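You operate a simulated robot arm through the tools that you are given. There is no shell and no other tool. Be economical: measure what you need, move in short steps, check, and stop when the job is done.

You are at the controls of a simulated robot arm. One attempt, no reset.

TASK
Take the bent blue tab from the second wall shelf rack shelf from the bottom and leave it on the green bench top. Fetch the blue-ended block and set it on the pale cabinet top. Open the hopper lid. Any order will do.

It is judged by the outcome, as a careful person would: the job done as asked, and still so three seconds after it is handed in. It fails if anything else is knocked over, pushed out of place, dropped, spilled or broken. Lids that push on must go on centred and level and be pressed home; caps that screw on are set level and turned clockwise until they are tight.

THE ROBOT
A 7-joint arm with a two-finger gripper on a trunk, on a base that drives. Base frame: it is fixed to the floor where the robot stands at the start and does not move with it; the origin is under the middle of the robot, x ahead of it, y to its left, z up. Units: m, rad, N and s.
With the tool pointing down near the work surface it reaches from about 0.14 to 0.58 m from the robot's upright axis, wherever it stands. Its first joint turns from -2.897 to 2.897 rad. Places, roughly: bent blue tab (5x3x3 cm) [0.5, -0.1, 0.7]; blue-ended block (4x9x4 cm) [0.4, -0.9, 0.3]; green bench top [0.4, 1.3, 0.8]; hopper lid [-1.8, 0.4, 1.2]; pale cabinet top (16x12 cm) [-3.6, 0.52, 1.1]. Payload 1.71 kg.
The tool frame sits at the grasp point between the pads (the TCP): z along the fingers, y along the line on which they close. The tips reach 0.02 m beyond it. Largest opening 0.096 m; the body of the gripper starts 0.113 m behind the TCP.
Orientation is told as [roll, pitch, yaw] about the base's x, y, z axes, in that order, counted from this pose: with the fingers straight down and closing along the base's y, the tool's x points along the base's -x, its y along +y and its z along -z.

THE INTERFACE
- The arm moves only by the tool jog_arm. Its argument "motion" is a list that holds one entry, the list of rows, each a list of 7 numbers: the shift along the tool's x, y, z in m, then the turn, a rotation vector about the tool's x, y, z in rad, then the finger opening in m, from 0 to 0.096. In form: [[[tx, ty, tz, ax, ay, az, fingers], ...]]. A call has 1 to 8 rows; each row shifts and turns the commanded pose from where the row before left it, along the tool's axes as they then stand. Each row takes 0.2 s and may step no farther than 0.05 m and 0.15 rad from the row before; otherwise, or with a gripper value out of range, the whole call is refused. A pose out of reach is approached as far as the arm can. The call stops where the force on the tool passes 40 N (or 10 N more than at its start, if that is more) or the arm is blocked; 0.2 s more then pass. Each finger travels about 0.153 m/s and halts on what it meets, pressing with about 33 N; the grip force reading is that of the motor and also rises with nothing between the fingers. The clock runs only during rows and for 0.2 s after the last one: add rows that do not move to give the fingers time. It gives the time, the measured TCP pose, the force on the tool (base axes), the opening and the grip force at its end, in the units of the frame above (readings bear some noise), with the torque about the TCP (base axes, N m) and any sound that the robot's microphone picked up.
- Cameras (640 x 400 px; columns grow to the right, rows downward): "scene" is now at [0.0171, 0.1321, 1.5493]; the picture's right is [-0.41, -0.91, 0.01], its down [-0.86, 0.38, -0.35] and it looks along [0.31, -0.15, -0.94] (base axes); focal length 264 px, centre (320, 200). "wrist" rides on the gripper at [0.066, 0.014, -0.145] in the tool frame; the picture's right is [-0.21, 0.98, 0.00], its down [-0.88, -0.18, -0.44] and it looks along [-0.44, -0.09, 0.90] (tool axes); focal length 275 px, centre (320, 200).
- capture(camera): a new picture of that camera. No time passes.
- raise_lower(by): slides the trunk up (or, below 0, down) by that many m; the arm and the scene camera ride with it, the base frame stays. It gives what a move gives, with no picture.
- drive_base(legs): drives the robot by 1 to 6 legs, each [ahead, turn to the left] in m and rad, along the robot's own axes; the way and the turn of a leg run together, so that a leg with both is an arc; at most 1.5 m and 3.142 rad a leg. The arm and the cameras ride along, it lands a little off, and it stops where it bumps. It gives what a move gives.
- pan_tilt(pan, tilt): turns the head with the scene camera to pan (to the left, within 2.705 rad either way) and tilt (down, from -0.506 to 1.204), counted from straight ahead of the robot. It gives what a move gives.
- locate(camera, pixels): for up to 12 pixels [column, row] of the newest picture of that camera ("zoom" is the newest enlarged one), the place [x, y, z] in the base frame of the surface seen there, good to about 0.002 m. No time passes.
- enlarge(camera, box): a new picture of the part [left, top, right, bottom] of that camera's present view, enlarged. No time passes.
- finish_job(): hands the job in; it is judged then, once.

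Go step by step. Measure first, check grasps and placings, and put right what went wrong. The budget is 110 turns and 90 pictures, counting those below and the enlarged ones. Unless the task says otherwise, let go and move clear before handing in, and close with one line.

The tools are called after "Emit:" as name(argument=value, ...) on one line, values as JSON. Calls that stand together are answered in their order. jog_arm: Moves the arm, as the interface text tells. Its arguments: {"type":"object","properties":{"motion":{"type":"array","items":{"type":"array","items":{"type":"array","items":{"type":"number"}}}}},"required":["motion"]} The other tools are called the same way: raise_lower (by) slides the trunk up or down; drive_base (legs) drives the base; pan_tilt (pan, tilt) turns the head that bears the scene camera; capture (camera) takes a picture; locate (camera, pixels) gives the place of the surface under pixels of a picture; enlarge (camera, box) takes an enlarged picture of a part of a camera's view; finish_job () hands the job in.

At the start:

```text
t: 0.0
eef_pos: [0.2633, -0.244, 0.9468]
ee_rot: [-0.001, 0.001, 0.003]
force: [0.3, -1.0, -0.7]
torque: [-0.02, -0.04, -0.04]
opening: 0.096
gripper_force: 0.0
trunk travel left (down, up): [-0.175, 0.211]
robot x, y, heading: [-0.0019, 0.0024, -0.003]
head pan, tilt: [-0.424, 1.201]
```

scene: 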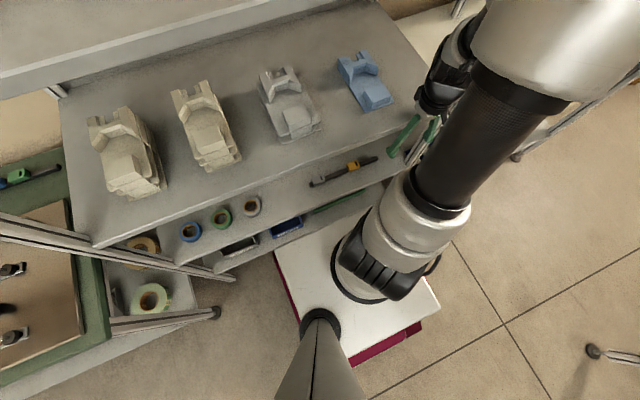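
wrist: 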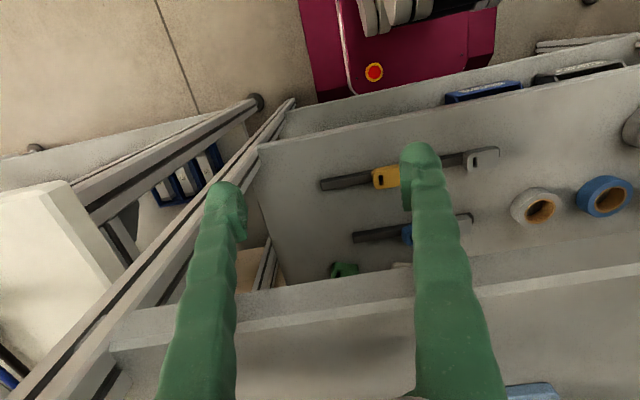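

The scene picture shows a shelf rack ahead with a blue piece at about (365,80) and tapes and cutters lower down. I'll measure these points first.

Emit:
locate(camera="scene", pixels=[[365, 80], [375, 95], [290, 100], [200, 120], [190, 232], [345, 172], [285, 226], [335, 200], [150, 300], [350, 300], [130, 220], [300, 180]])

Emit:
pan_tilt(pan=0, tilt=0.7)

Emit:
capture(camera="scene")

```text
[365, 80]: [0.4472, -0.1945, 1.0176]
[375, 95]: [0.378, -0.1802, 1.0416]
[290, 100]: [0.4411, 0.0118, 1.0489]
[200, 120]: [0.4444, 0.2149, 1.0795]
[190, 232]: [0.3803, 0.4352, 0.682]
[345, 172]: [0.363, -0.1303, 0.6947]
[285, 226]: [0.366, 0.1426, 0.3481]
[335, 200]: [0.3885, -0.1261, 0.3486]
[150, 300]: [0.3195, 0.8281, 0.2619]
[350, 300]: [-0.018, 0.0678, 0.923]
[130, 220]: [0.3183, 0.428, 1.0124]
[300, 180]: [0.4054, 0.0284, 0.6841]
```

```text
t: 0.9
eef_pos: [0.2506, -0.2443, 0.9513]
ee_rot: [-0.004, -0.014, 0.0]
force: [0.4, -0.1, 0.7]
torque: [0.02, -0.02, -0.02]
opening: 0.096
gripper_force: 0.0
trunk travel left (down, up): [-0.175, 0.211]
robot x, y, heading: [-0.0, 0.0019, -0.004]
head pan, tilt: [0.0, 0.7]
```

```text
87 pictures are left
```

scene: 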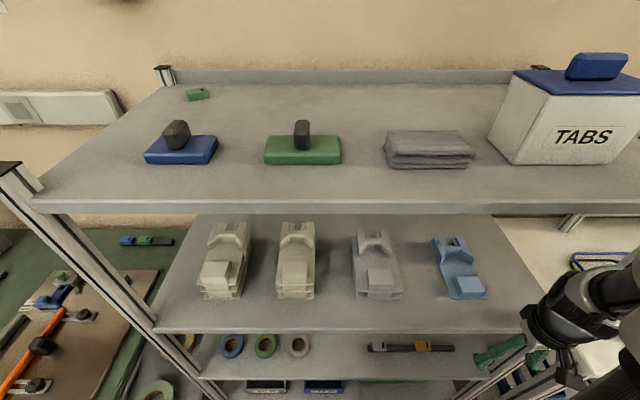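

The second shelf from the bottom is at z≈0.68, with the tapes and cutters. I'll enlarge the wrist view around (410,230) to find the tab.

Emit:
enlarge(camera="wrist", box=[250, 90, 640, 334])

```text
1.64 times, centred on (445, 212) of wrist
```

zoom: 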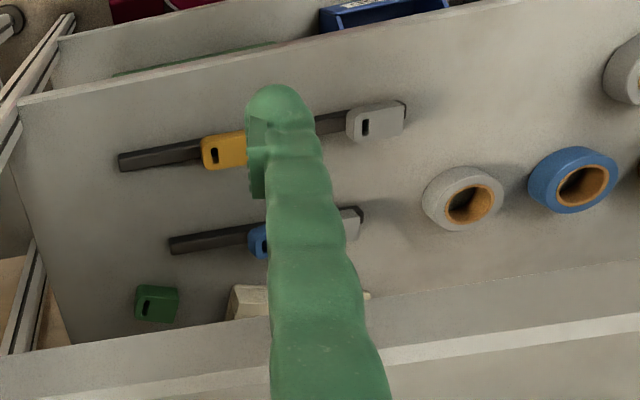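

Loose tabs (green, pale) lie at the back row; the blue one may be hidden by the finger. I'll measure and then shift the view.

Emit:
locate(camera="zoom", pixels=[[155, 303], [245, 300], [258, 240], [222, 152], [462, 200], [30, 100], [120, 160], [350, 225], [620, 40], [200, 345], [200, 200]])

Emit:
jog_arm(motion=[[[0.02, -0.04, 0.02, 0, 0, 0, 0.096], [0.02, -0.04, 0.02, 0, 0, 0, 0.096], [0.0, 0, 0.03, 0, -0.15, 0, 0.096], [0.0, 0, 0.03, 0, -0.15, 0, 0.096]]])

Emit:
capture(camera="wrist")

```text
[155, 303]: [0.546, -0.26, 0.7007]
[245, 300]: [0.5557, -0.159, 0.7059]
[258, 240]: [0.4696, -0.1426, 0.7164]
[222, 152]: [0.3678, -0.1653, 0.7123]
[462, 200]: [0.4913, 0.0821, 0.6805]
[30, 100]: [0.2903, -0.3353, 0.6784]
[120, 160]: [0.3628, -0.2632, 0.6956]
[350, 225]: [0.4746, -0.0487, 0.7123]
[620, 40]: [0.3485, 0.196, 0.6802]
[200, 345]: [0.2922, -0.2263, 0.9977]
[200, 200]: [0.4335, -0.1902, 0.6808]
```

```text
t: 1.9
eef_pos: [0.2149, -0.3266, 0.8503]
ee_rot: [-0.001, -0.317, 0.002]
force: [0.6, 0.2, 0.6]
torque: [0.0, 0.01, -0.02]
opening: 0.0962
gripper_force: 0.0
trunk travel left (down, up): [-0.175, 0.211]
robot x, y, heading: [-0.0008, -0.0, -0.001]
head pan, tilt: [0.0, 0.7]
```

```text
85 pictures are left
```

wrist: 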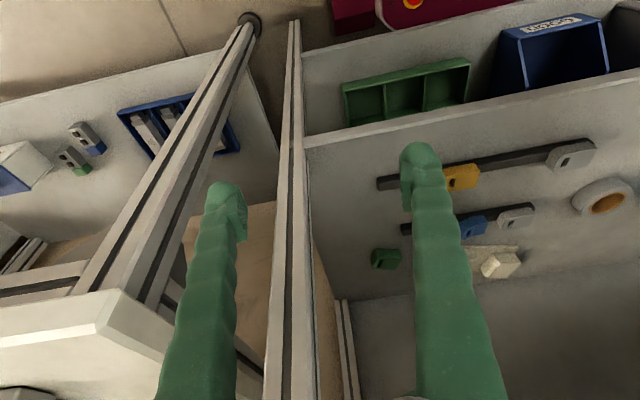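

The view now shows the shelf interior; a blue piece is at (472,228) by a black bar. Enlarging.

Emit:
enlarge(camera="wrist", box=[340, 120, 640, 308])

Emit:
enlarge(camera="wrist", box=[0, 80, 240, 230])

```text
2.13 times, centred on (490, 214) of wrist
```

zoom: 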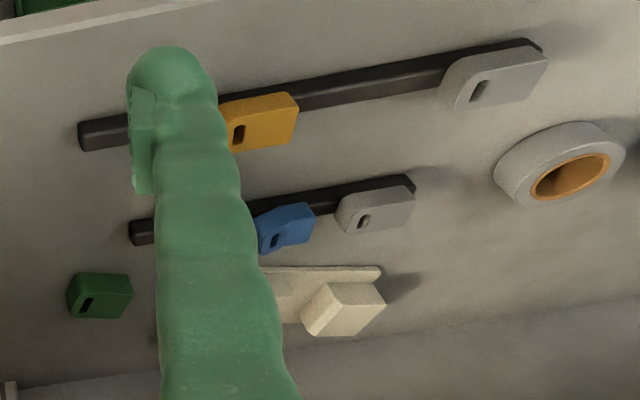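

```text
2.67 times, centred on (120, 155) of wrist
```

zoom: 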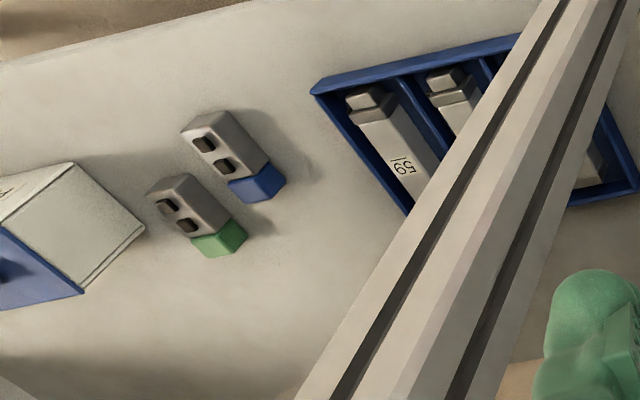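

Next I'll shift the arm to the left so the blue tab shows between the fingers.

Emit:
jog_arm(motion=[[[0, 0.05, 0, 0, 0, 0, 0.096], [0, 0.05, 0, 0, 0, 0, 0.096], [0, 0.05, 0, 0, 0, 0, 0.096], [0, 0.03, 0, 0, 0, 0, 0.096], [0, 0, 0, 0, 0, 0, 0.096]]])

Emit:
enlarge(camera="wrist", box=[160, 110, 480, 310])

```text
t: 3.1
eef_pos: [0.2712, -0.2377, 0.8489]
ee_rot: [-0.001, -0.312, 0.0]
force: [0.8, 0.0, 0.2]
torque: [0.03, -0.03, 0.01]
opening: 0.0961
gripper_force: 0.0
out of reach, approached as far as the arm can: row 2, 3, 4
trunk travel left (down, up): [-0.175, 0.211]
robot x, y, heading: [0.0034, -0.0003, -0.002]
head pan, tilt: [0.0, 0.7]
```

```text
2.00 times, centred on (320, 210) of wrist
```

zoom: 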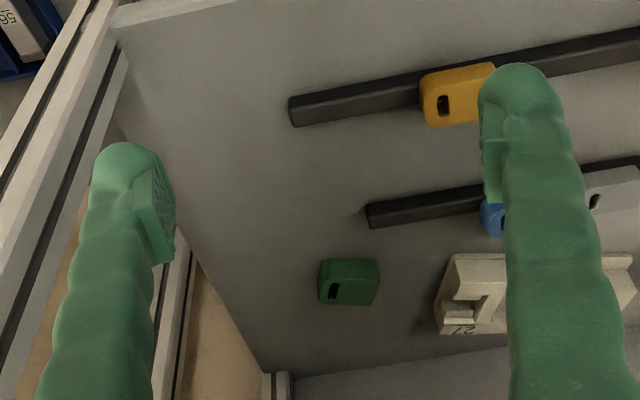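

The blue piece is partly hidden by the finger at (495,215). I'll back the arm off a little and look around the room before driving.

Emit:
pan_tilt(pan=1.5, tilt=0.5)

Emit:
capture(camera="scene")

Emit:
pan_tilt(pan=2.7, tilt=0.5)

Emit:
capture(camera="scene")

Emit:
pan_tilt(pan=-2.3, tilt=0.5)

Emit:
capture(camera="scene")

Emit:
pan_tilt(pan=-1.2, tilt=0.6)

Emit:
capture(camera="scene")

```text
t: 4.7
eef_pos: [0.2716, -0.2383, 0.8482]
ee_rot: [0.0, -0.311, 0.0]
force: [0.2, -0.6, -0.3]
torque: [0.01, 0.03, 0.02]
opening: 0.0961
gripper_force: 0.1
trunk travel left (down, up): [-0.175, 0.211]
robot x, y, heading: [-0.0005, -0.0017, -0.0]
head pan, tilt: [1.499, 0.499]
```

```text
81 pictures are left
```

scene: 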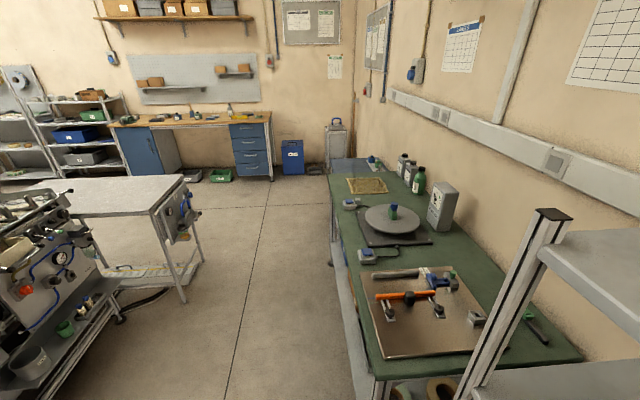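

```text
t: 6.1
eef_pos: [0.2718, -0.2382, 0.8477]
ee_rot: [0.0, -0.314, -0.001]
force: [0.0, -1.0, 0.2]
torque: [-0.03, 0.03, -0.02]
opening: 0.0957
gripper_force: 0.0
trunk travel left (down, up): [-0.175, 0.211]
robot x, y, heading: [-0.0019, 0.0006, -0.002]
head pan, tilt: [2.7, 0.499]
```

```text
80 pictures are left
```

scene: 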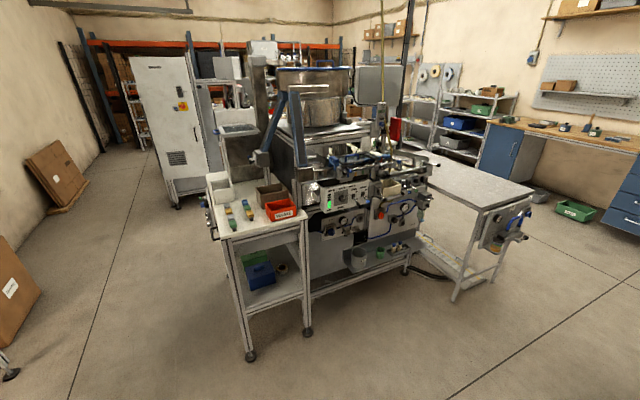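

```text
t: 10.1
eef_pos: [0.2717, -0.2376, 0.8488]
ee_rot: [-0.001, -0.313, -0.002]
force: [-0.3, -0.5, -0.4]
torque: [0.03, 0.0, 0.01]
opening: 0.096
gripper_force: 0.1
trunk travel left (down, up): [-0.175, 0.211]
robot x, y, heading: [-0.002, -0.0016, 0.001]
head pan, tilt: [-2.3, 0.499]
```

```text
79 pictures are left
```

scene: 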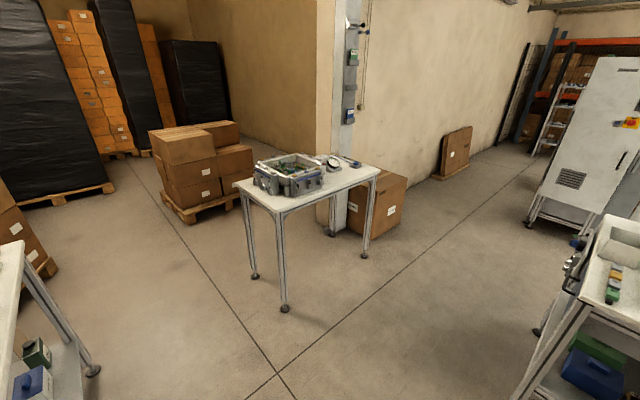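

```text
t: 11.4
eef_pos: [0.2709, -0.238, 0.849]
ee_rot: [0.001, -0.313, 0.0]
force: [-0.6, 0.0, 0.2]
torque: [0.01, -0.01, 0.01]
opening: 0.0959
gripper_force: 0.0
trunk travel left (down, up): [-0.175, 0.211]
robot x, y, heading: [-0.0, 0.0011, 0.005]
head pan, tilt: [-1.201, 0.6]
```

```text
78 pictures are left
```

scene: 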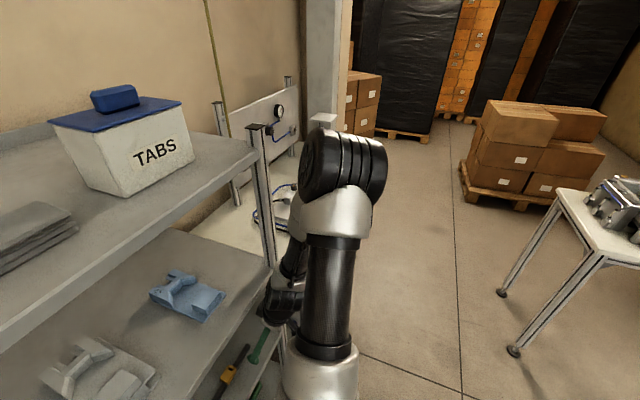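

There's ample free floor behind me. I'll back away 0.35 m and then level the gripper.

Emit:
drive_base(legs=[[-0.35, 0]])

Emit:
jog_arm(motion=[[[0, 0, 0, 0, -0.15, 0, 0.096], [0, 0, 0, 0, -0.15, 0, 0.096], [0, 0, 0, 0, -0.15, 0, 0.096], [0, 0, 0, 0, -0.15, 0, 0.096], [0, 0, 0, 0, -0.15, 0, 0.096], [0, 0, 0, 0, -0.15, 0, 0.096], [0, 0, 0, 0, 0, 0, 0.096]]])

Emit:
capture(camera="wrist")

```text
t: 13.8
eef_pos: [-0.0669, -0.2389, 0.8469]
ee_rot: [-0.001, -0.298, -0.001]
force: [0.9, 0.1, 1.3]
torque: [-0.1, 0.0, 0.0]
opening: 0.0961
gripper_force: 0.0
trunk travel left (down, up): [-0.175, 0.211]
robot x, y, heading: [-0.3479, 0.0022, -0.002]
head pan, tilt: [-1.201, 0.6]
```

```text
t: 15.4
eef_pos: [-0.0668, -0.2683, 0.8458]
ee_rot: [0.005, -1.219, -0.008]
force: [0.7, 0.1, -0.7]
torque: [0.01, -0.04, 0.03]
opening: 0.0962
gripper_force: 0.0
out of reach, approached as far as the arm can: row 1, 2, 3
trunk travel left (down, up): [-0.175, 0.211]
robot x, y, heading: [-0.3467, -0.0, -0.005]
head pan, tilt: [-1.201, 0.6]
```

```text
77 pictures are left
```

wrist: 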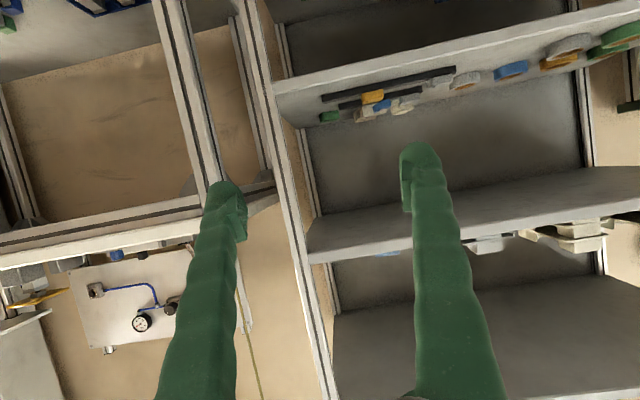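

The picture is upside down with the fingers forward; the shelf items lie around (380,100). Enlarging.

Emit:
enlarge(camera="wrist", box=[300, 50, 460, 150])

```text
4.00 times, centred on (380, 100) of wrist
```

zoom: 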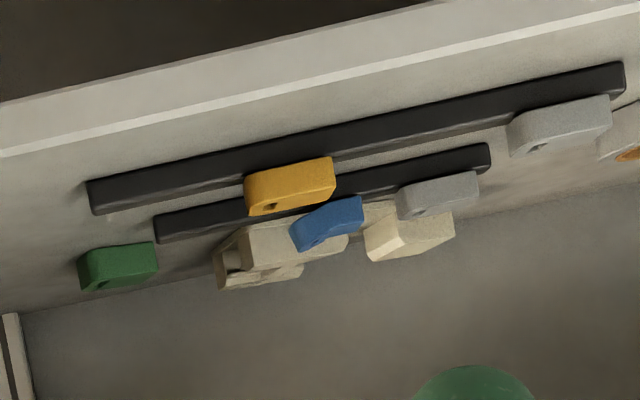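

The blue tab at (325,222) of the zoom sits by a black bar. I'll turn the hand half over so that its camera ends on top and looks down over the work.

Emit:
jog_arm(motion=[[[0, 0, 0, 0, 0, 0.15, 0.096], [0, 0, 0, 0, 0, 0.15, 0.096], [0, 0, 0, 0, 0, 0.15, 0.096], [0, 0, 0, 0, 0, 0.15, 0.096], [0, 0, 0, 0, 0, 0.15, 0.096], [0, 0, 0, 0, 0, 0.15, 0.096], [0, 0, 0, 0, 0, 0.15, 0.096], [0, 0, 0, 0, 0, 0.15, 0.096]]])

Emit:
jog_arm(motion=[[[0, 0, 0, 0, 0, 0.15, 0.096], [0, 0, 0, 0, 0, 0.15, 0.096], [0, 0, 0, 0, 0, 0.15, 0.096], [0, 0, 0, 0, 0, 0.15, 0.096], [0, 0, 0, 0, 0, 0.15, 0.096], [0, 0, 0, 0, 0, 0.15, 0.096], [0, 0, 0, 0, 0, 0.15, 0.096], [0, 0, 0, 0, 0, 0.15, 0.096]]])

Emit:
jog_arm(motion=[[[0, 0, 0, 0, 0, 0.15, 0.096], [0, 0, 0, 0, 0, 0.15, 0.096], [0, 0, 0, 0, 0, 0.15, 0.096], [0, 0, 0, 0, 0, 0.15, 0.096], [0, 0, 0, 0, 0, 0.142, 0.096], [0, 0, 0, 0, 0, 0, 0.096]]])

```text
t: 17.2
eef_pos: [-0.0627, -0.2692, 0.8437]
ee_rot: [1.186, -0.346, -1.438]
force: [-0.2, 1.2, -0.5]
torque: [0.0, 0.0, 0.03]
opening: 0.0961
gripper_force: 0.0
trunk travel left (down, up): [-0.175, 0.211]
robot x, y, heading: [-0.3491, -0.0005, -0.005]
head pan, tilt: [-1.201, 0.6]
```

```text
t: 19.0
eef_pos: [-0.0608, -0.2684, 0.8429]
ee_rot: [1.057, 0.762, -1.943]
force: [-0.7, 1.0, -0.3]
torque: [0.0, 0.01, 0.01]
opening: 0.096
gripper_force: 0.1
trunk travel left (down, up): [-0.175, 0.211]
robot x, y, heading: [-0.3504, -0.0009, -0.009]
head pan, tilt: [-1.201, 0.6]
```

```text
t: 20.4
eef_pos: [-0.0607, -0.2703, 0.8444]
ee_rot: [-0.003, 1.208, 3.137]
force: [-0.4, -0.2, -0.4]
torque: [0.01, 0.01, -0.03]
opening: 0.0961
gripper_force: 0.0
trunk travel left (down, up): [-0.175, 0.211]
robot x, y, heading: [-0.3452, -0.0018, -0.003]
head pan, tilt: [-1.201, 0.6]
```

Orientation is flipped as wanted. I'll take a picture from here, shifting left and slightly down first.

Emit:
jog_arm(motion=[[[-0.018, -0.04, 0.007, 0, 0, 0, 0.096], [-0.018, -0.045, 0.007, 0, 0, 0, 0.096], [0, -0.045, 0, 0, 0, 0, 0.096], [0.0178, 0, 0.0467, 0, 0, 0, 0.096], [0.0178, 0, 0.0467, 0, 0, 0, 0.096], [0.0178, 0, 0.0467, 0, 0, 0, 0.096], [0.0178, 0, 0.0467, 0, 0, 0, 0.096], [0, 0, 0, 0, 0, 0, 0.096]]])

Emit:
capture(camera="wrist")

```text
t: 22.2
eef_pos: [0.154, -0.1675, 0.7634]
ee_rot: [0.002, 1.197, 3.142]
force: [-1.1, 0.8, 1.4]
torque: [-0.01, 0.01, -0.01]
opening: 0.0964
gripper_force: 0.1
out of reach, approached as far as the arm can: row 2, 3
trunk travel left (down, up): [-0.175, 0.211]
robot x, y, heading: [-0.3473, 0.0008, -0.007]
head pan, tilt: [-1.201, 0.6]
```

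```text
75 pictures are left
```

wrist: 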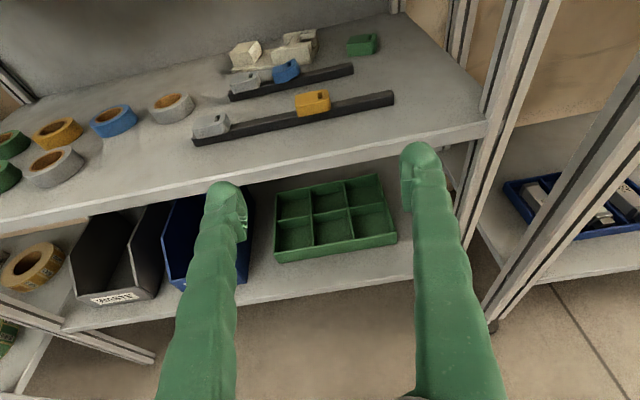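

A clear upright view: blue tab at (286,70). Enlarging and locating.

Emit:
enlarge(camera="wrist", box=[190, 20, 414, 160])

Emit:
locate(camera="wrist", pixels=[[284, 66], [284, 76], [294, 68], [276, 76], [247, 85], [232, 95], [350, 70], [312, 102], [270, 88], [290, 54], [260, 70], [264, 76]])

```text
2.86 times, centred on (302, 90) of wrist
```

zoom: 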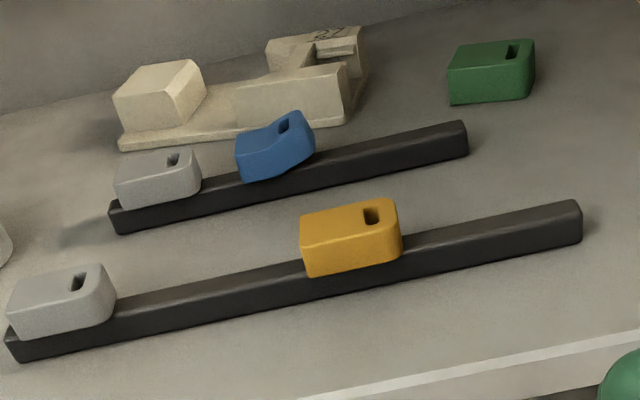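

```text
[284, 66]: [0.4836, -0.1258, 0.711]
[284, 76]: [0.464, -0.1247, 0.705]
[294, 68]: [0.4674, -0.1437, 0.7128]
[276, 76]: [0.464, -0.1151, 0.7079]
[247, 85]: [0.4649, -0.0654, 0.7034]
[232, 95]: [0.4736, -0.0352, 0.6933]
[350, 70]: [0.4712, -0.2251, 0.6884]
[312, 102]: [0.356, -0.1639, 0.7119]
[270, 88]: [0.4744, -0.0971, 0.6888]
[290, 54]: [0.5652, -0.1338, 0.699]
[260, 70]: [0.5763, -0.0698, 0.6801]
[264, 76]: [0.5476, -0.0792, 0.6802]
```

The blue bent tab rests loosely on the shorter black bar, grey tab to its left about 2 cm away. I'll go forward above the items for a closer look.

Emit:
jog_arm(motion=[[[0.0183, -0.017, 0.0466, 0, 0, 0, 0.062], [0.0183, -0.017, 0.0466, 0, 0, 0, 0.062], [0.0183, 0, 0.0466, 0, 0, 0, 0.062], [0.0183, 0, 0.0466, 0, 0, 0, 0.062], [0, 0, 0, 0, 0, 0, 0.062]]])

Emit:
capture(camera="wrist")

```text
refused: row 1 steps farther than a row can; nothing moved
```

```text
73 pictures are left
```

wrist: 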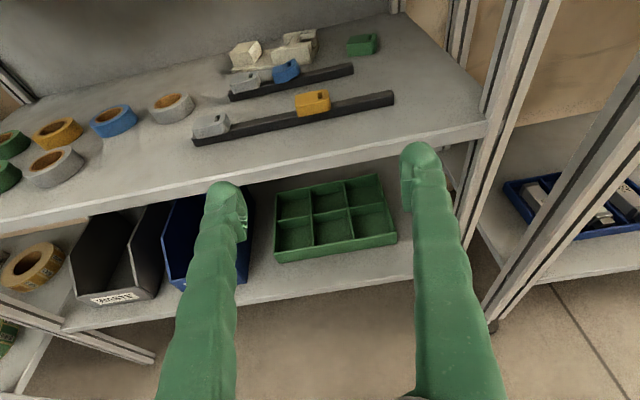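

Emit:
jog_arm(motion=[[[0.0, -0.034, 0.0, 0, 0, 0, 0.062], [0.0183, 0, 0.046, 0, 0, 0, 0.062], [0.0183, 0, 0.046, 0, 0, 0, 0.062], [0.0183, 0, 0.046, 0, 0, 0, 0.062], [0.0183, 0, 0.046, 0, 0, 0, 0.062], [0, 0, 0, 0, 0, 0, 0.062]]])

Emit:
capture(camera="wrist")

```text
t: 23.6
eef_pos: [0.3446, -0.1358, 0.7712]
ee_rot: [0.0, 1.205, 3.138]
force: [0.4, 0.4, -0.6]
torque: [0.01, -0.02, 0.02]
opening: 0.0618
gripper_force: 0.0
trunk travel left (down, up): [-0.175, 0.211]
robot x, y, heading: [-0.351, 0.0013, -0.003]
head pan, tilt: [-1.201, 0.6]
```

```text
72 pictures are left
```

wrist: 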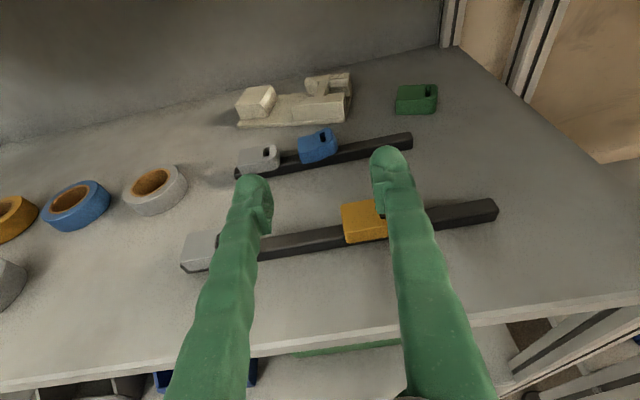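

Emit:
enlarge(camera="wrist", box=[224, 90, 424, 215])

Emit:
locate(camera="zoom", pixels=[[238, 200], [245, 175], [300, 170], [355, 145], [355, 180], [300, 220], [172, 200], [150, 240], [200, 245], [420, 200], [420, 190], [325, 140]])

```text
3.20 times, centred on (324, 152) of wrist
```

zoom: 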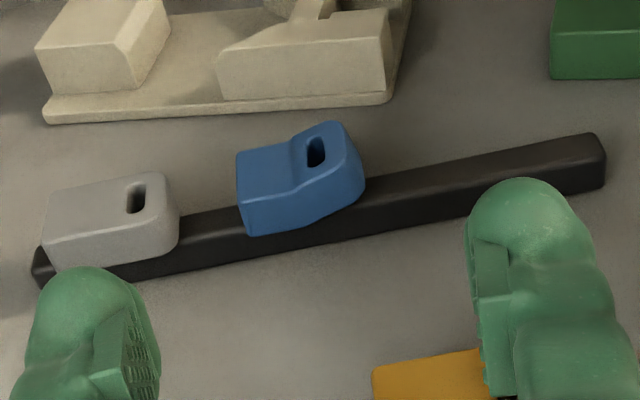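

```text
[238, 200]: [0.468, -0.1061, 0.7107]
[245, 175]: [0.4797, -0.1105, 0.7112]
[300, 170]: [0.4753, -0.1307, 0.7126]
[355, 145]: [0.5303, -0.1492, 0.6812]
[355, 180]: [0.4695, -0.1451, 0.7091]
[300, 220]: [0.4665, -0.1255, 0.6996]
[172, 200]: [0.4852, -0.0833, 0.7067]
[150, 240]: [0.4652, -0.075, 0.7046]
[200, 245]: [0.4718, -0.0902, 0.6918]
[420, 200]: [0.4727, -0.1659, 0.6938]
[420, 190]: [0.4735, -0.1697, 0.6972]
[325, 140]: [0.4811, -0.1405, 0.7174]
```

Blue tab spans y −0.105…−0.149, z up to 0.718, bar top 0.697; the grey tab ends at y −0.085. I'll advance along the tool axis most of the way and check.

Emit:
jog_arm(motion=[[[-0.003, -0.0045, 0.04, 0, 0, 0, 0.062], [-0.003, 0, 0.04, 0, 0, 0, 0.062], [0, 0, 0.03, 0, 0, 0, 0.062], [0, 0, 0, 0, 0, 0, 0.062]]])

Emit:
capture(camera="wrist")

```text
t: 24.6
eef_pos: [0.444, -0.1286, 0.7274]
ee_rot: [0.002, 1.206, 3.142]
force: [-0.8, 0.5, 0.0]
torque: [0.01, -0.02, -0.01]
opening: 0.062
gripper_force: 0.0
trunk travel left (down, up): [-0.175, 0.211]
robot x, y, heading: [-0.347, 0.0027, -0.004]
head pan, tilt: [-1.201, 0.6]
```

```text
70 pictures are left
```

wrist: 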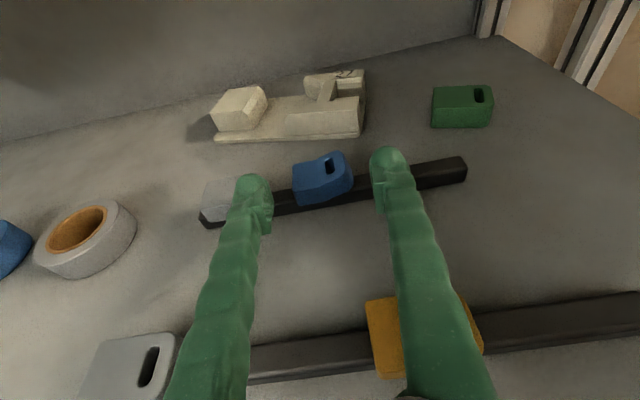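

The fingers straddle the tab; the left finger is near the grey tab. Advance the last 3 cm with a 2.5 mm shift, then close.

Emit:
jog_arm(motion=[[[0, 0.0025, 0.0, 0, 0, 0, 0.062], [0, 0, 0.015, 0, 0, 0, 0.062], [0, 0, 0.015, 0, 0, 0, 0.062], [0, 0, 0, 0, 0, 0, 0.062]]])

Emit:
enlarge(camera="wrist", box=[200, 100, 456, 260])

```text
t: 25.6
eef_pos: [0.4722, -0.1322, 0.7173]
ee_rot: [0.0, 1.207, 3.14]
force: [-0.3, 0.1, 0.1]
torque: [0.0, 0.0, -0.02]
opening: 0.0619
gripper_force: 0.1
trunk travel left (down, up): [-0.175, 0.211]
robot x, y, heading: [-0.347, 0.0009, -0.002]
head pan, tilt: [-1.201, 0.6]
```

```text
2.50 times, centred on (328, 180) of wrist
```

zoom: 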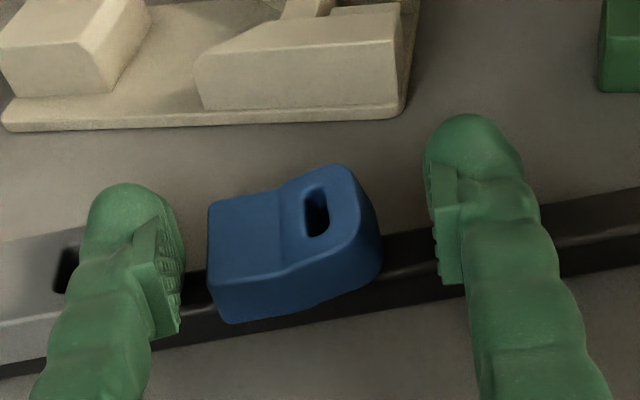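

Clear of everything, with the tab between the pads. Lower 2 mm and close.

Emit:
jog_arm(motion=[[[-0.002, 0, 0.001, 0, 0, 0, 0.055], [0, 0, 0, 0, 0, 0, 0.047], [0, 0, 0, 0, 0, 0, 0.04], [0, 0, 0, 0, 0, 0, 0.035], [0, 0, 0, 0, 0, 0, 0.035]]])

Emit:
enlarge(camera="wrist", box=[200, 100, 456, 260])

```text
t: 26.8
eef_pos: [0.474, -0.1326, 0.7146]
ee_rot: [0.002, 1.206, 3.142]
force: [0.2, -0.7, 2.2]
torque: [-0.02, -0.04, 0.04]
opening: 0.0389
gripper_force: 32.5
trunk travel left (down, up): [-0.175, 0.211]
robot x, y, heading: [-0.3485, 0.0004, -0.008]
head pan, tilt: [-1.201, 0.6]
```

```text
2.50 times, centred on (328, 180) of wrist
```

zoom: 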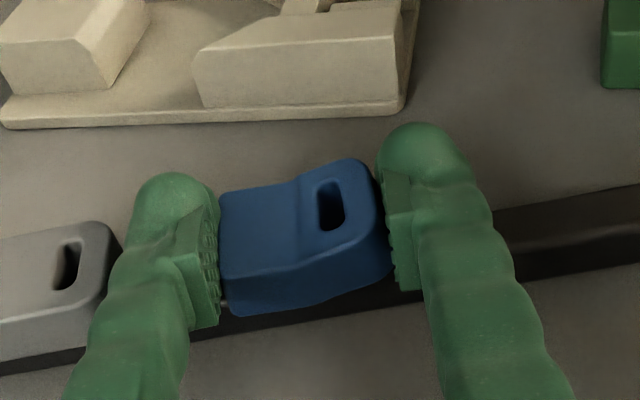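

Gripped at 0.039 m with 32 N. Lift 3 cm and check the bar stays behind.

Emit:
jog_arm(motion=[[[0.014, 0, -0.0053, 0, 0, 0, 0.035], [0.014, 0, -0.0053, 0, 0, 0, 0.035], [0.014, 0, -0.0053, 0, 0, 0, 0.035], [0, 0, 0, 0, 0, 0, 0.035]]])

Emit:
capture(camera="wrist")

```text
t: 27.8
eef_pos: [0.4728, -0.1334, 0.7612]
ee_rot: [0.002, 1.207, 3.141]
force: [0.6, 0.4, -0.2]
torque: [-0.01, -0.01, -0.01]
opening: 0.0386
gripper_force: 33.0
trunk travel left (down, up): [-0.175, 0.211]
robot x, y, heading: [-0.3535, 0.001, -0.003]
head pan, tilt: [-1.201, 0.6]
```

```text
67 pictures are left
```

wrist: 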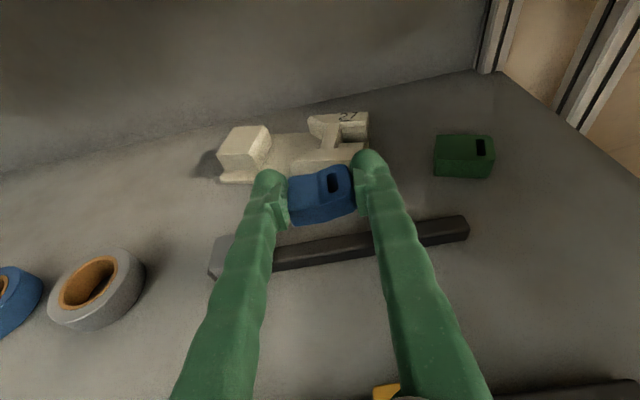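

The tab is lifted free; the bar stayed. Back out straight and then fold the arm in.

Emit:
drive_base(legs=[[-0.5, 0]])

Emit:
jog_arm(motion=[[[0, 0, -0.05, 0, 0, 0, 0.035], [0, 0, -0.05, 0, 0, 0, 0.035], [0, 0, -0.05, 0, 0, 0, 0.035], [0, 0, -0.05, 0, 0, 0, 0.035], [0.02, 0, -0.04, 0, 0, 0, 0.035], [0, 0, 0, 0, 0, 0, 0.035]]])

Emit:
pan_tilt(pan=0.8, tilt=0.6)

Emit:
capture(camera="scene")

Emit:
capture(camera="wrist")

```text
t: 30.9
eef_pos: [-0.0249, -0.1285, 0.7606]
ee_rot: [0.003, 1.207, -3.136]
force: [-0.4, -0.1, 0.6]
torque: [-0.03, -0.01, 0.0]
opening: 0.038
gripper_force: 33.2
trunk travel left (down, up): [-0.175, 0.211]
robot x, y, heading: [-0.8452, 0.0012, -0.001]
head pan, tilt: [-1.201, 0.6]
```

```text
t: 32.3
eef_pos: [-0.2555, -0.1266, 0.8753]
ee_rot: [0.002, 1.221, -3.138]
force: [-0.6, -0.6, -0.8]
torque: [0.01, -0.01, -0.02]
opening: 0.0378
gripper_force: 32.7
trunk travel left (down, up): [-0.175, 0.211]
robot x, y, heading: [-0.8418, 0.0025, 0.004]
head pan, tilt: [-1.201, 0.6]
```

```text
t: 34.2
eef_pos: [-0.2545, -0.1257, 0.8768]
ee_rot: [0.003, 1.222, -3.139]
force: [0.2, 0.3, 0.2]
torque: [0.05, 0.0, 0.0]
opening: 0.0378
gripper_force: 33.1
trunk travel left (down, up): [-0.175, 0.211]
robot x, y, heading: [-0.8482, 0.002, 0.003]
head pan, tilt: [0.799, 0.6]
```

```text
66 pictures are left
```

scene: 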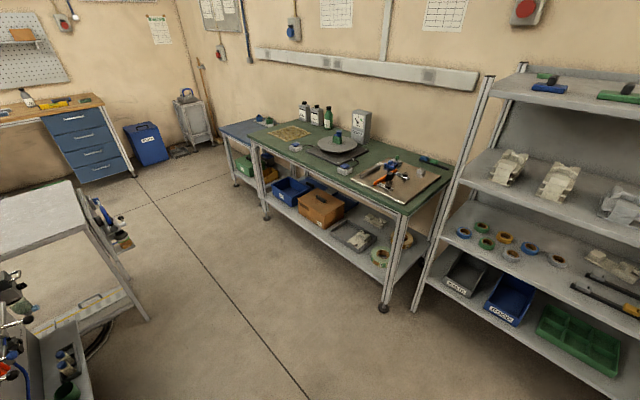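

```text
65 pictures are left
```

wrist: 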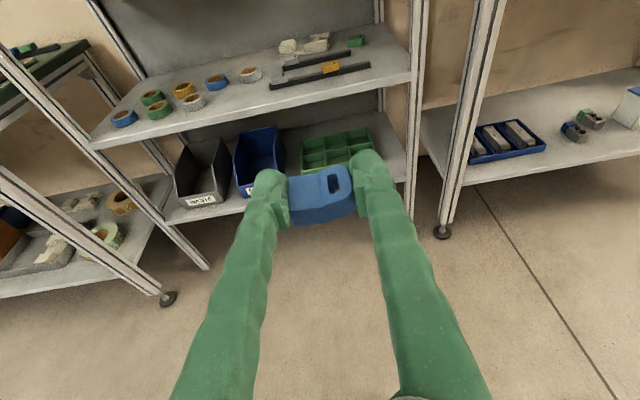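

The tab is held. The green bench has free areas near (305,163) and (262,142); measuring these.

Emit:
locate(camera="scene", pixels=[[254, 140], [275, 145], [300, 160], [318, 170], [335, 178], [296, 147], [345, 168], [405, 210], [384, 305], [411, 305], [343, 178], [247, 133]])

Emit:
enlarge(camera="scene", box=[230, 90, 470, 240])

```text
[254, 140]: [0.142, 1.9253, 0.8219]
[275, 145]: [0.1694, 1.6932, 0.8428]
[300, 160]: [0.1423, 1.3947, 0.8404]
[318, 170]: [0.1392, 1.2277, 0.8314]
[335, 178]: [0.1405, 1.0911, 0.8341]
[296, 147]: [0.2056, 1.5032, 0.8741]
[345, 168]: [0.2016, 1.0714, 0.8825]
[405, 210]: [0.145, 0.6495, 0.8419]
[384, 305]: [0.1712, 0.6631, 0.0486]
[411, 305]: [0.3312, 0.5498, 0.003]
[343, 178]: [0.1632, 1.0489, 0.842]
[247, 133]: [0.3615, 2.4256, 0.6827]
```

```text
2.67 times, centred on (350, 165) of scene
```

zoom: 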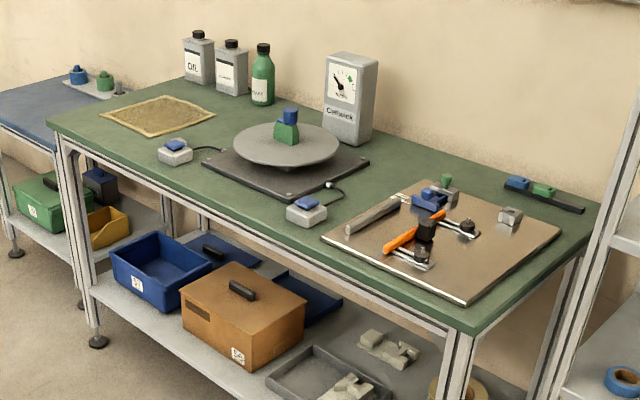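

There's free green surface around zoom (235,195), between the two switches. Measuring it.

Emit:
locate(camera="zoom", pixels=[[235, 200], [250, 205], [220, 190], [204, 165], [190, 180], [288, 178], [288, 210], [175, 155], [140, 145], [110, 135]])

```text
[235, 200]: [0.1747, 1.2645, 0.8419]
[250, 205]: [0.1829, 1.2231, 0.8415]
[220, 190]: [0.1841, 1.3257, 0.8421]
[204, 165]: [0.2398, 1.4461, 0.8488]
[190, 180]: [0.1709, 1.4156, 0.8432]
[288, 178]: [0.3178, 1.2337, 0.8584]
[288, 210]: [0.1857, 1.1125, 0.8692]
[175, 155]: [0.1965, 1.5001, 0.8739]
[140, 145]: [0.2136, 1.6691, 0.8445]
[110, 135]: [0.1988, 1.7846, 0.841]
```

Target spot (0.20, 1.30) at z 0.842. Check the machine table's position before driving.

Emit:
locate(camera="scene", pixels=[[147, 320], [78, 182], [80, 225], [130, 245], [90, 385], [60, 300]])

Emit:
drive_base(legs=[[0, 1.571]])

Emit:
pan_tilt(pan=0, tilt=0.6)

Emit:
capture(camera="scene")

```text
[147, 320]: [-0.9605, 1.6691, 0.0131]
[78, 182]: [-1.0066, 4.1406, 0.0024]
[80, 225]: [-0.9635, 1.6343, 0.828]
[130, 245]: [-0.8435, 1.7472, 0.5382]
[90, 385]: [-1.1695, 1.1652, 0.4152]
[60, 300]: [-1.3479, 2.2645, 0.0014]
```

```text
t: 35.9
eef_pos: [-0.247, -0.0153, 0.8926]
ee_rot: [0.006, 1.253, -2.949]
force: [0.2, -0.5, 0.1]
torque: [0.06, 0.01, 0.05]
opening: 0.0376
gripper_force: 32.6
trunk travel left (down, up): [-0.175, 0.211]
robot x, y, heading: [-0.8273, 0.0023, 0.105]
head pan, tilt: [0.799, 0.6]
stopped in leg 1: the robot was blocked; the commanded pose is now the measured one
```

```text
t: 37.0
eef_pos: [-0.2473, -0.015, 0.8933]
ee_rot: [0.01, 1.252, -2.945]
force: [0.8, 0.8, -1.6]
torque: [0.01, 0.02, 0.04]
opening: 0.0376
gripper_force: 32.0
trunk travel left (down, up): [-0.175, 0.211]
robot x, y, heading: [-0.8252, 0.0042, 0.109]
head pan, tilt: [0.0, 0.6]
```

```text
63 pictures are left
```

scene: 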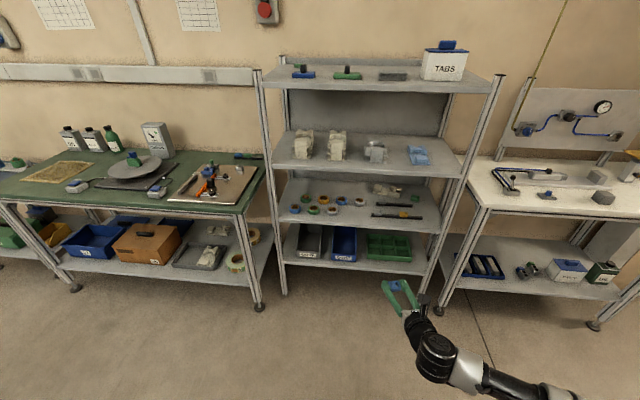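

The turn was blocked after 0.1 rad. I need to see what I touched behind.

Emit:
pan_tilt(pan=2.5, tilt=0.9)

Emit:
capture(camera="scene")

Emit:
pan_tilt(pan=-2.6, tilt=0.9)

Emit:
capture(camera="scene")

```text
t: 39.2
eef_pos: [-0.2472, -0.0148, 0.893]
ee_rot: [0.008, 1.253, -2.945]
force: [0.4, -0.8, -1.1]
torque: [-0.01, 0.01, -0.01]
opening: 0.0374
gripper_force: 32.6
trunk travel left (down, up): [-0.175, 0.211]
robot x, y, heading: [-0.8251, 0.0046, 0.109]
head pan, tilt: [2.499, 0.901]
```

```text
62 pictures are left
```

scene: 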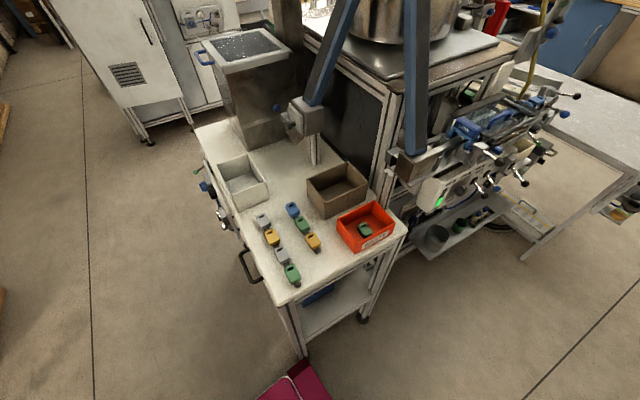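

```text
t: 43.2
eef_pos: [-0.2467, -0.0136, 0.8939]
ee_rot: [0.007, 1.252, -2.943]
force: [0.2, 0.1, 0.9]
torque: [-0.03, 0.01, -0.02]
opening: 0.0374
gripper_force: 33.3
trunk travel left (down, up): [-0.175, 0.211]
robot x, y, heading: [-0.8243, 0.0034, 0.108]
head pan, tilt: [-2.601, 0.901]
```

```text
61 pictures are left
```

scene: 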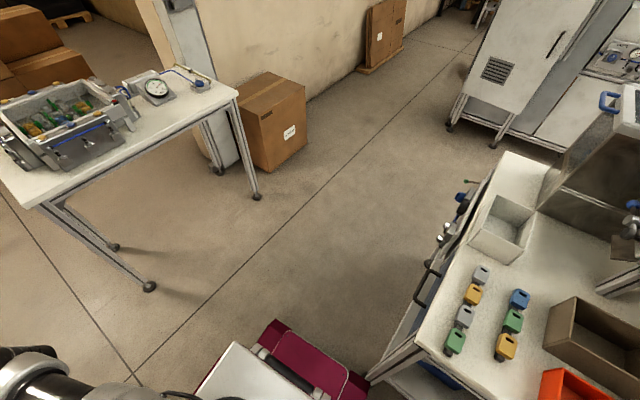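

The base's rear corner met the side table's leg; nothing seems displaced. I'll drive forward 0.4 m for room, then turn and go to the bench.

Emit:
drive_base(legs=[[0.4, 0]])

Emit:
drive_base(legs=[[0, 1.463]])

Emit:
pan_tilt(pan=0, tilt=0.7)

Emit:
capture(camera="scene")

```text
t: 45.9
eef_pos: [0.1532, 0.0267, 0.8926]
ee_rot: [0.008, 1.253, -2.949]
force: [-0.1, 0.2, -0.8]
torque: [-0.02, 0.04, 0.0]
opening: 0.0376
gripper_force: 33.4
trunk travel left (down, up): [-0.175, 0.211]
robot x, y, heading: [-0.4222, 0.0453, 0.102]
head pan, tilt: [-2.601, 0.901]
```

```text
t: 50.6
eef_pos: [-0.3554, 0.6059, 0.9025]
ee_rot: [0.012, 1.269, -1.458]
force: [0.7, 0.7, -0.5]
torque: [0.02, 0.0, 0.01]
opening: 0.0372
gripper_force: 32.9
trunk travel left (down, up): [-0.175, 0.211]
robot x, y, heading: [-0.4197, 0.0456, 1.59]
head pan, tilt: [-2.601, 0.901]
```

```text
t: 53.0
eef_pos: [-0.3566, 0.5908, 0.9121]
ee_rot: [0.015, 1.285, -1.458]
force: [0.2, -0.6, 0.2]
torque: [-0.01, -0.02, 0.03]
opening: 0.0372
gripper_force: 32.3
trunk travel left (down, up): [-0.175, 0.211]
robot x, y, heading: [-0.4187, 0.0428, 1.588]
head pan, tilt: [0.0, 0.7]
```

```text
60 pictures are left
```

scene: 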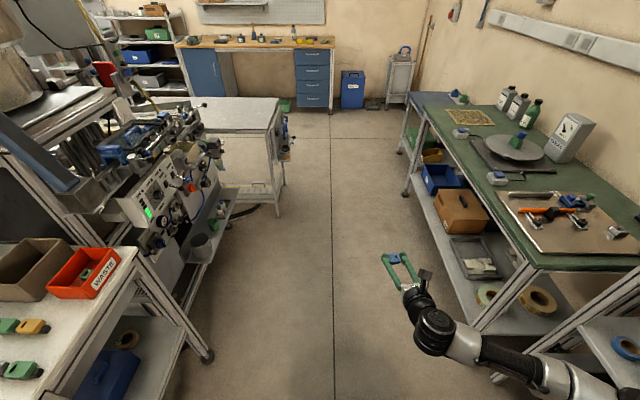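

The aisle is clear ahead. Before driving, check the elbow's clearance to the bench on the right.

Emit:
locate(camera="scene", pixels=[[600, 392], [560, 375], [500, 358], [435, 335], [395, 262], [545, 268], [470, 330], [280, 190], [210, 355]])

```text
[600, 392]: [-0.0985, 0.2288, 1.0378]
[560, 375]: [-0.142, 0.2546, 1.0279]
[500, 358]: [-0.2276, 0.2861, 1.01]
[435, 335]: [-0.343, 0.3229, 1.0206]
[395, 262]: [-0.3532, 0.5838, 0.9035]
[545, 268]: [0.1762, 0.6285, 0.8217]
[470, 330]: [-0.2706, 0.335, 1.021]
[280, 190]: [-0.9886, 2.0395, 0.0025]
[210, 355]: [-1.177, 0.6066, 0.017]
```

Elbow is at x ≤ −0.1, clear. Drive up the aisle and turn to the bench.

Emit:
drive_base(legs=[[1.35, 0], [0, -1.588]])

Emit:
pan_tilt(pan=0, tilt=0.8)

Emit:
capture(camera="scene")

Emit:
capture(camera="wrist")

```text
t: 64.9
eef_pos: [0.0872, 1.3101, 0.9106]
ee_rot: [0.017, 1.284, -3.073]
force: [0.2, -0.1, 0.1]
torque: [-0.01, 0.0, 0.02]
opening: 0.0365
gripper_force: 33.0
trunk travel left (down, up): [-0.175, 0.211]
robot x, y, heading: [-0.4559, 1.4082, -0.028]
head pan, tilt: [0.0, 0.7]
```

```text
t: 65.6
eef_pos: [0.0742, 1.3121, 0.9185]
ee_rot: [0.021, 1.299, -3.071]
force: [0.8, 1.3, -0.3]
torque: [0.01, 0.0, -0.01]
opening: 0.0366
gripper_force: 33.4
trunk travel left (down, up): [-0.175, 0.211]
robot x, y, heading: [-0.4578, 1.4029, -0.026]
head pan, tilt: [0.0, 0.799]
```

```text
59 pictures are left
```

scene: 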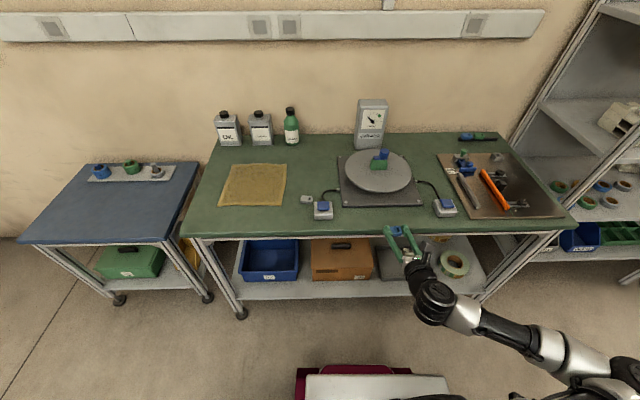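

```text
58 pictures are left
```

wrist: 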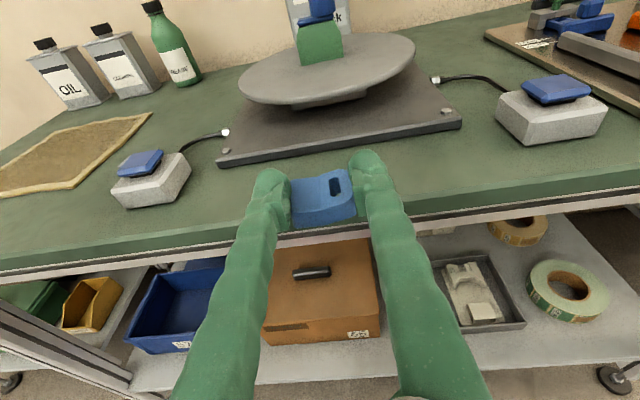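

The tab is still held and the strip of green in front of the turntable plate is free. Level to the earlier pitch and move over it.

Emit:
jog_arm(motion=[[[0, 0, 0, 0, -0.09, 0, 0.033], [0.0066, 0, 0.031, 0, 0, 0, 0.033], [0.0066, 0, 0.031, 0, 0, 0, 0.033], [0.0066, 0, 0.031, 0, 0, 0, 0.033], [0.0066, 0, 0.031, 0, 0, 0, 0.033], [0, 0, 0, 0, 0, 0, 0.033]]])

Emit:
capture(camera="wrist")

```text
t: 67.0
eef_pos: [0.1991, 1.3188, 0.9004]
ee_rot: [0.017, 1.21, -3.075]
force: [-0.1, 0.1, 0.3]
torque: [0.01, 0.01, -0.02]
opening: 0.0361
gripper_force: 33.0
trunk travel left (down, up): [-0.175, 0.211]
robot x, y, heading: [-0.4551, 1.4063, -0.025]
head pan, tilt: [0.0, 0.799]
```

```text
57 pictures are left
```

wrist: 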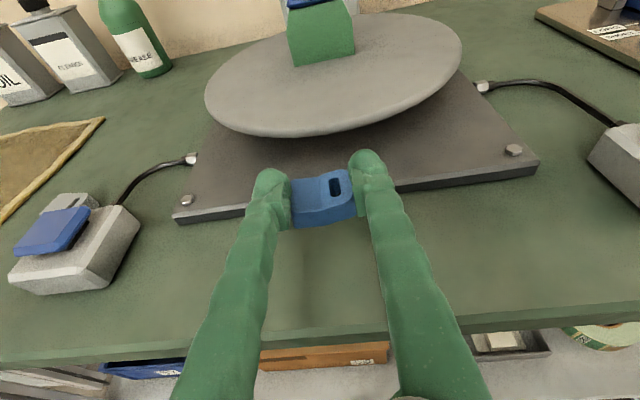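

Check the plate edge against the tab's landing spot.

Emit:
locate(camera="wrist", pixels=[[240, 212], [410, 188], [178, 222], [325, 255], [325, 300], [325, 340], [310, 200], [345, 200]])

```text
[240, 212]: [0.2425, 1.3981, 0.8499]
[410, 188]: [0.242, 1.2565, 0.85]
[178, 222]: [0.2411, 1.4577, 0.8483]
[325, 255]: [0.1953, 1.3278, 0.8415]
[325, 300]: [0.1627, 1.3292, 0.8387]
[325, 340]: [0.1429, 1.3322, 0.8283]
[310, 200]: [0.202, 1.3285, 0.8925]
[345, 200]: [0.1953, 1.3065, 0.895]
```

Plate edge is x 0.242. Pull back 12 mm and lower in small steps until contact.

Emit:
jog_arm(motion=[[[-0.004, 0, -0.0112, 0, 0, 0, 0.033], [-0.014, 0, 0.0053, 0, 0, 0, 0.033], [-0.0125, 0, 0.005, 0, 0, 0, 0.033], [0, 0, 0, 0, 0, 0, 0.033], [-0.0019, 0, 0.0007, 0, 0, 0, 0.033], [0, 0, 0, 0, 0, 0, 0.033]]])

Emit:
enlarge(camera="wrist", box=[200, 130, 456, 290])

```text
t: 68.4
eef_pos: [0.1877, 1.3161, 0.8705]
ee_rot: [0.016, 1.208, -3.073]
force: [0.4, 0.0, 0.2]
torque: [0.03, 0.0, 0.02]
opening: 0.0363
gripper_force: 33.2
trunk travel left (down, up): [-0.175, 0.211]
robot x, y, heading: [-0.4583, 1.4063, -0.024]
head pan, tilt: [0.0, 0.799]
```

```text
2.50 times, centred on (328, 210) of wrist
```

zoom: 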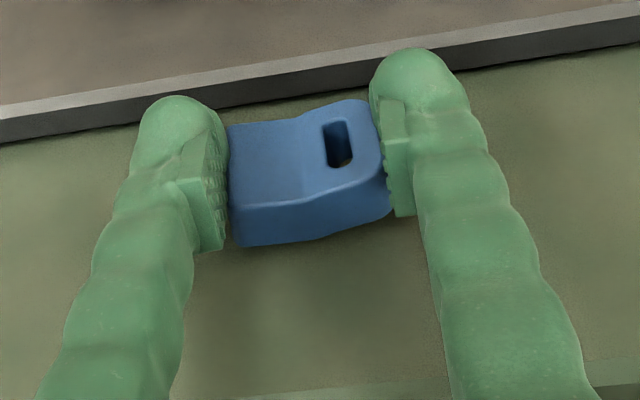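

No contact yet (z 0.8705). Lower 8 mm more.

Emit:
jog_arm(motion=[[[-0.0038, 0, 0.0014, 0, 0, 0, 0.033], [-0.0019, 0, 0.0007, 0, 0, 0, 0.033], [-0.0019, 0, 0.0007, 0, 0, 0, 0.033], [0, 0, 0, 0, 0, 0, 0.033]]])

Emit:
enlarge(camera="wrist", box=[200, 130, 456, 290])

```text
t: 69.4
eef_pos: [0.1862, 1.3179, 0.8645]
ee_rot: [0.02, 1.216, -3.071]
force: [2.9, 0.3, 19.2]
torque: [-0.04, -0.08, 0.02]
opening: 0.0364
gripper_force: 33.2
trunk travel left (down, up): [-0.175, 0.211]
robot x, y, heading: [-0.4549, 1.4102, -0.029]
head pan, tilt: [0.0, 0.799]
```

```text
2.50 times, centred on (328, 210) of wrist
```

zoom: 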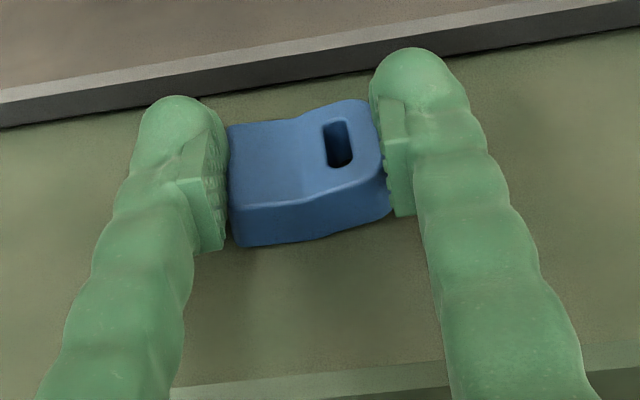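

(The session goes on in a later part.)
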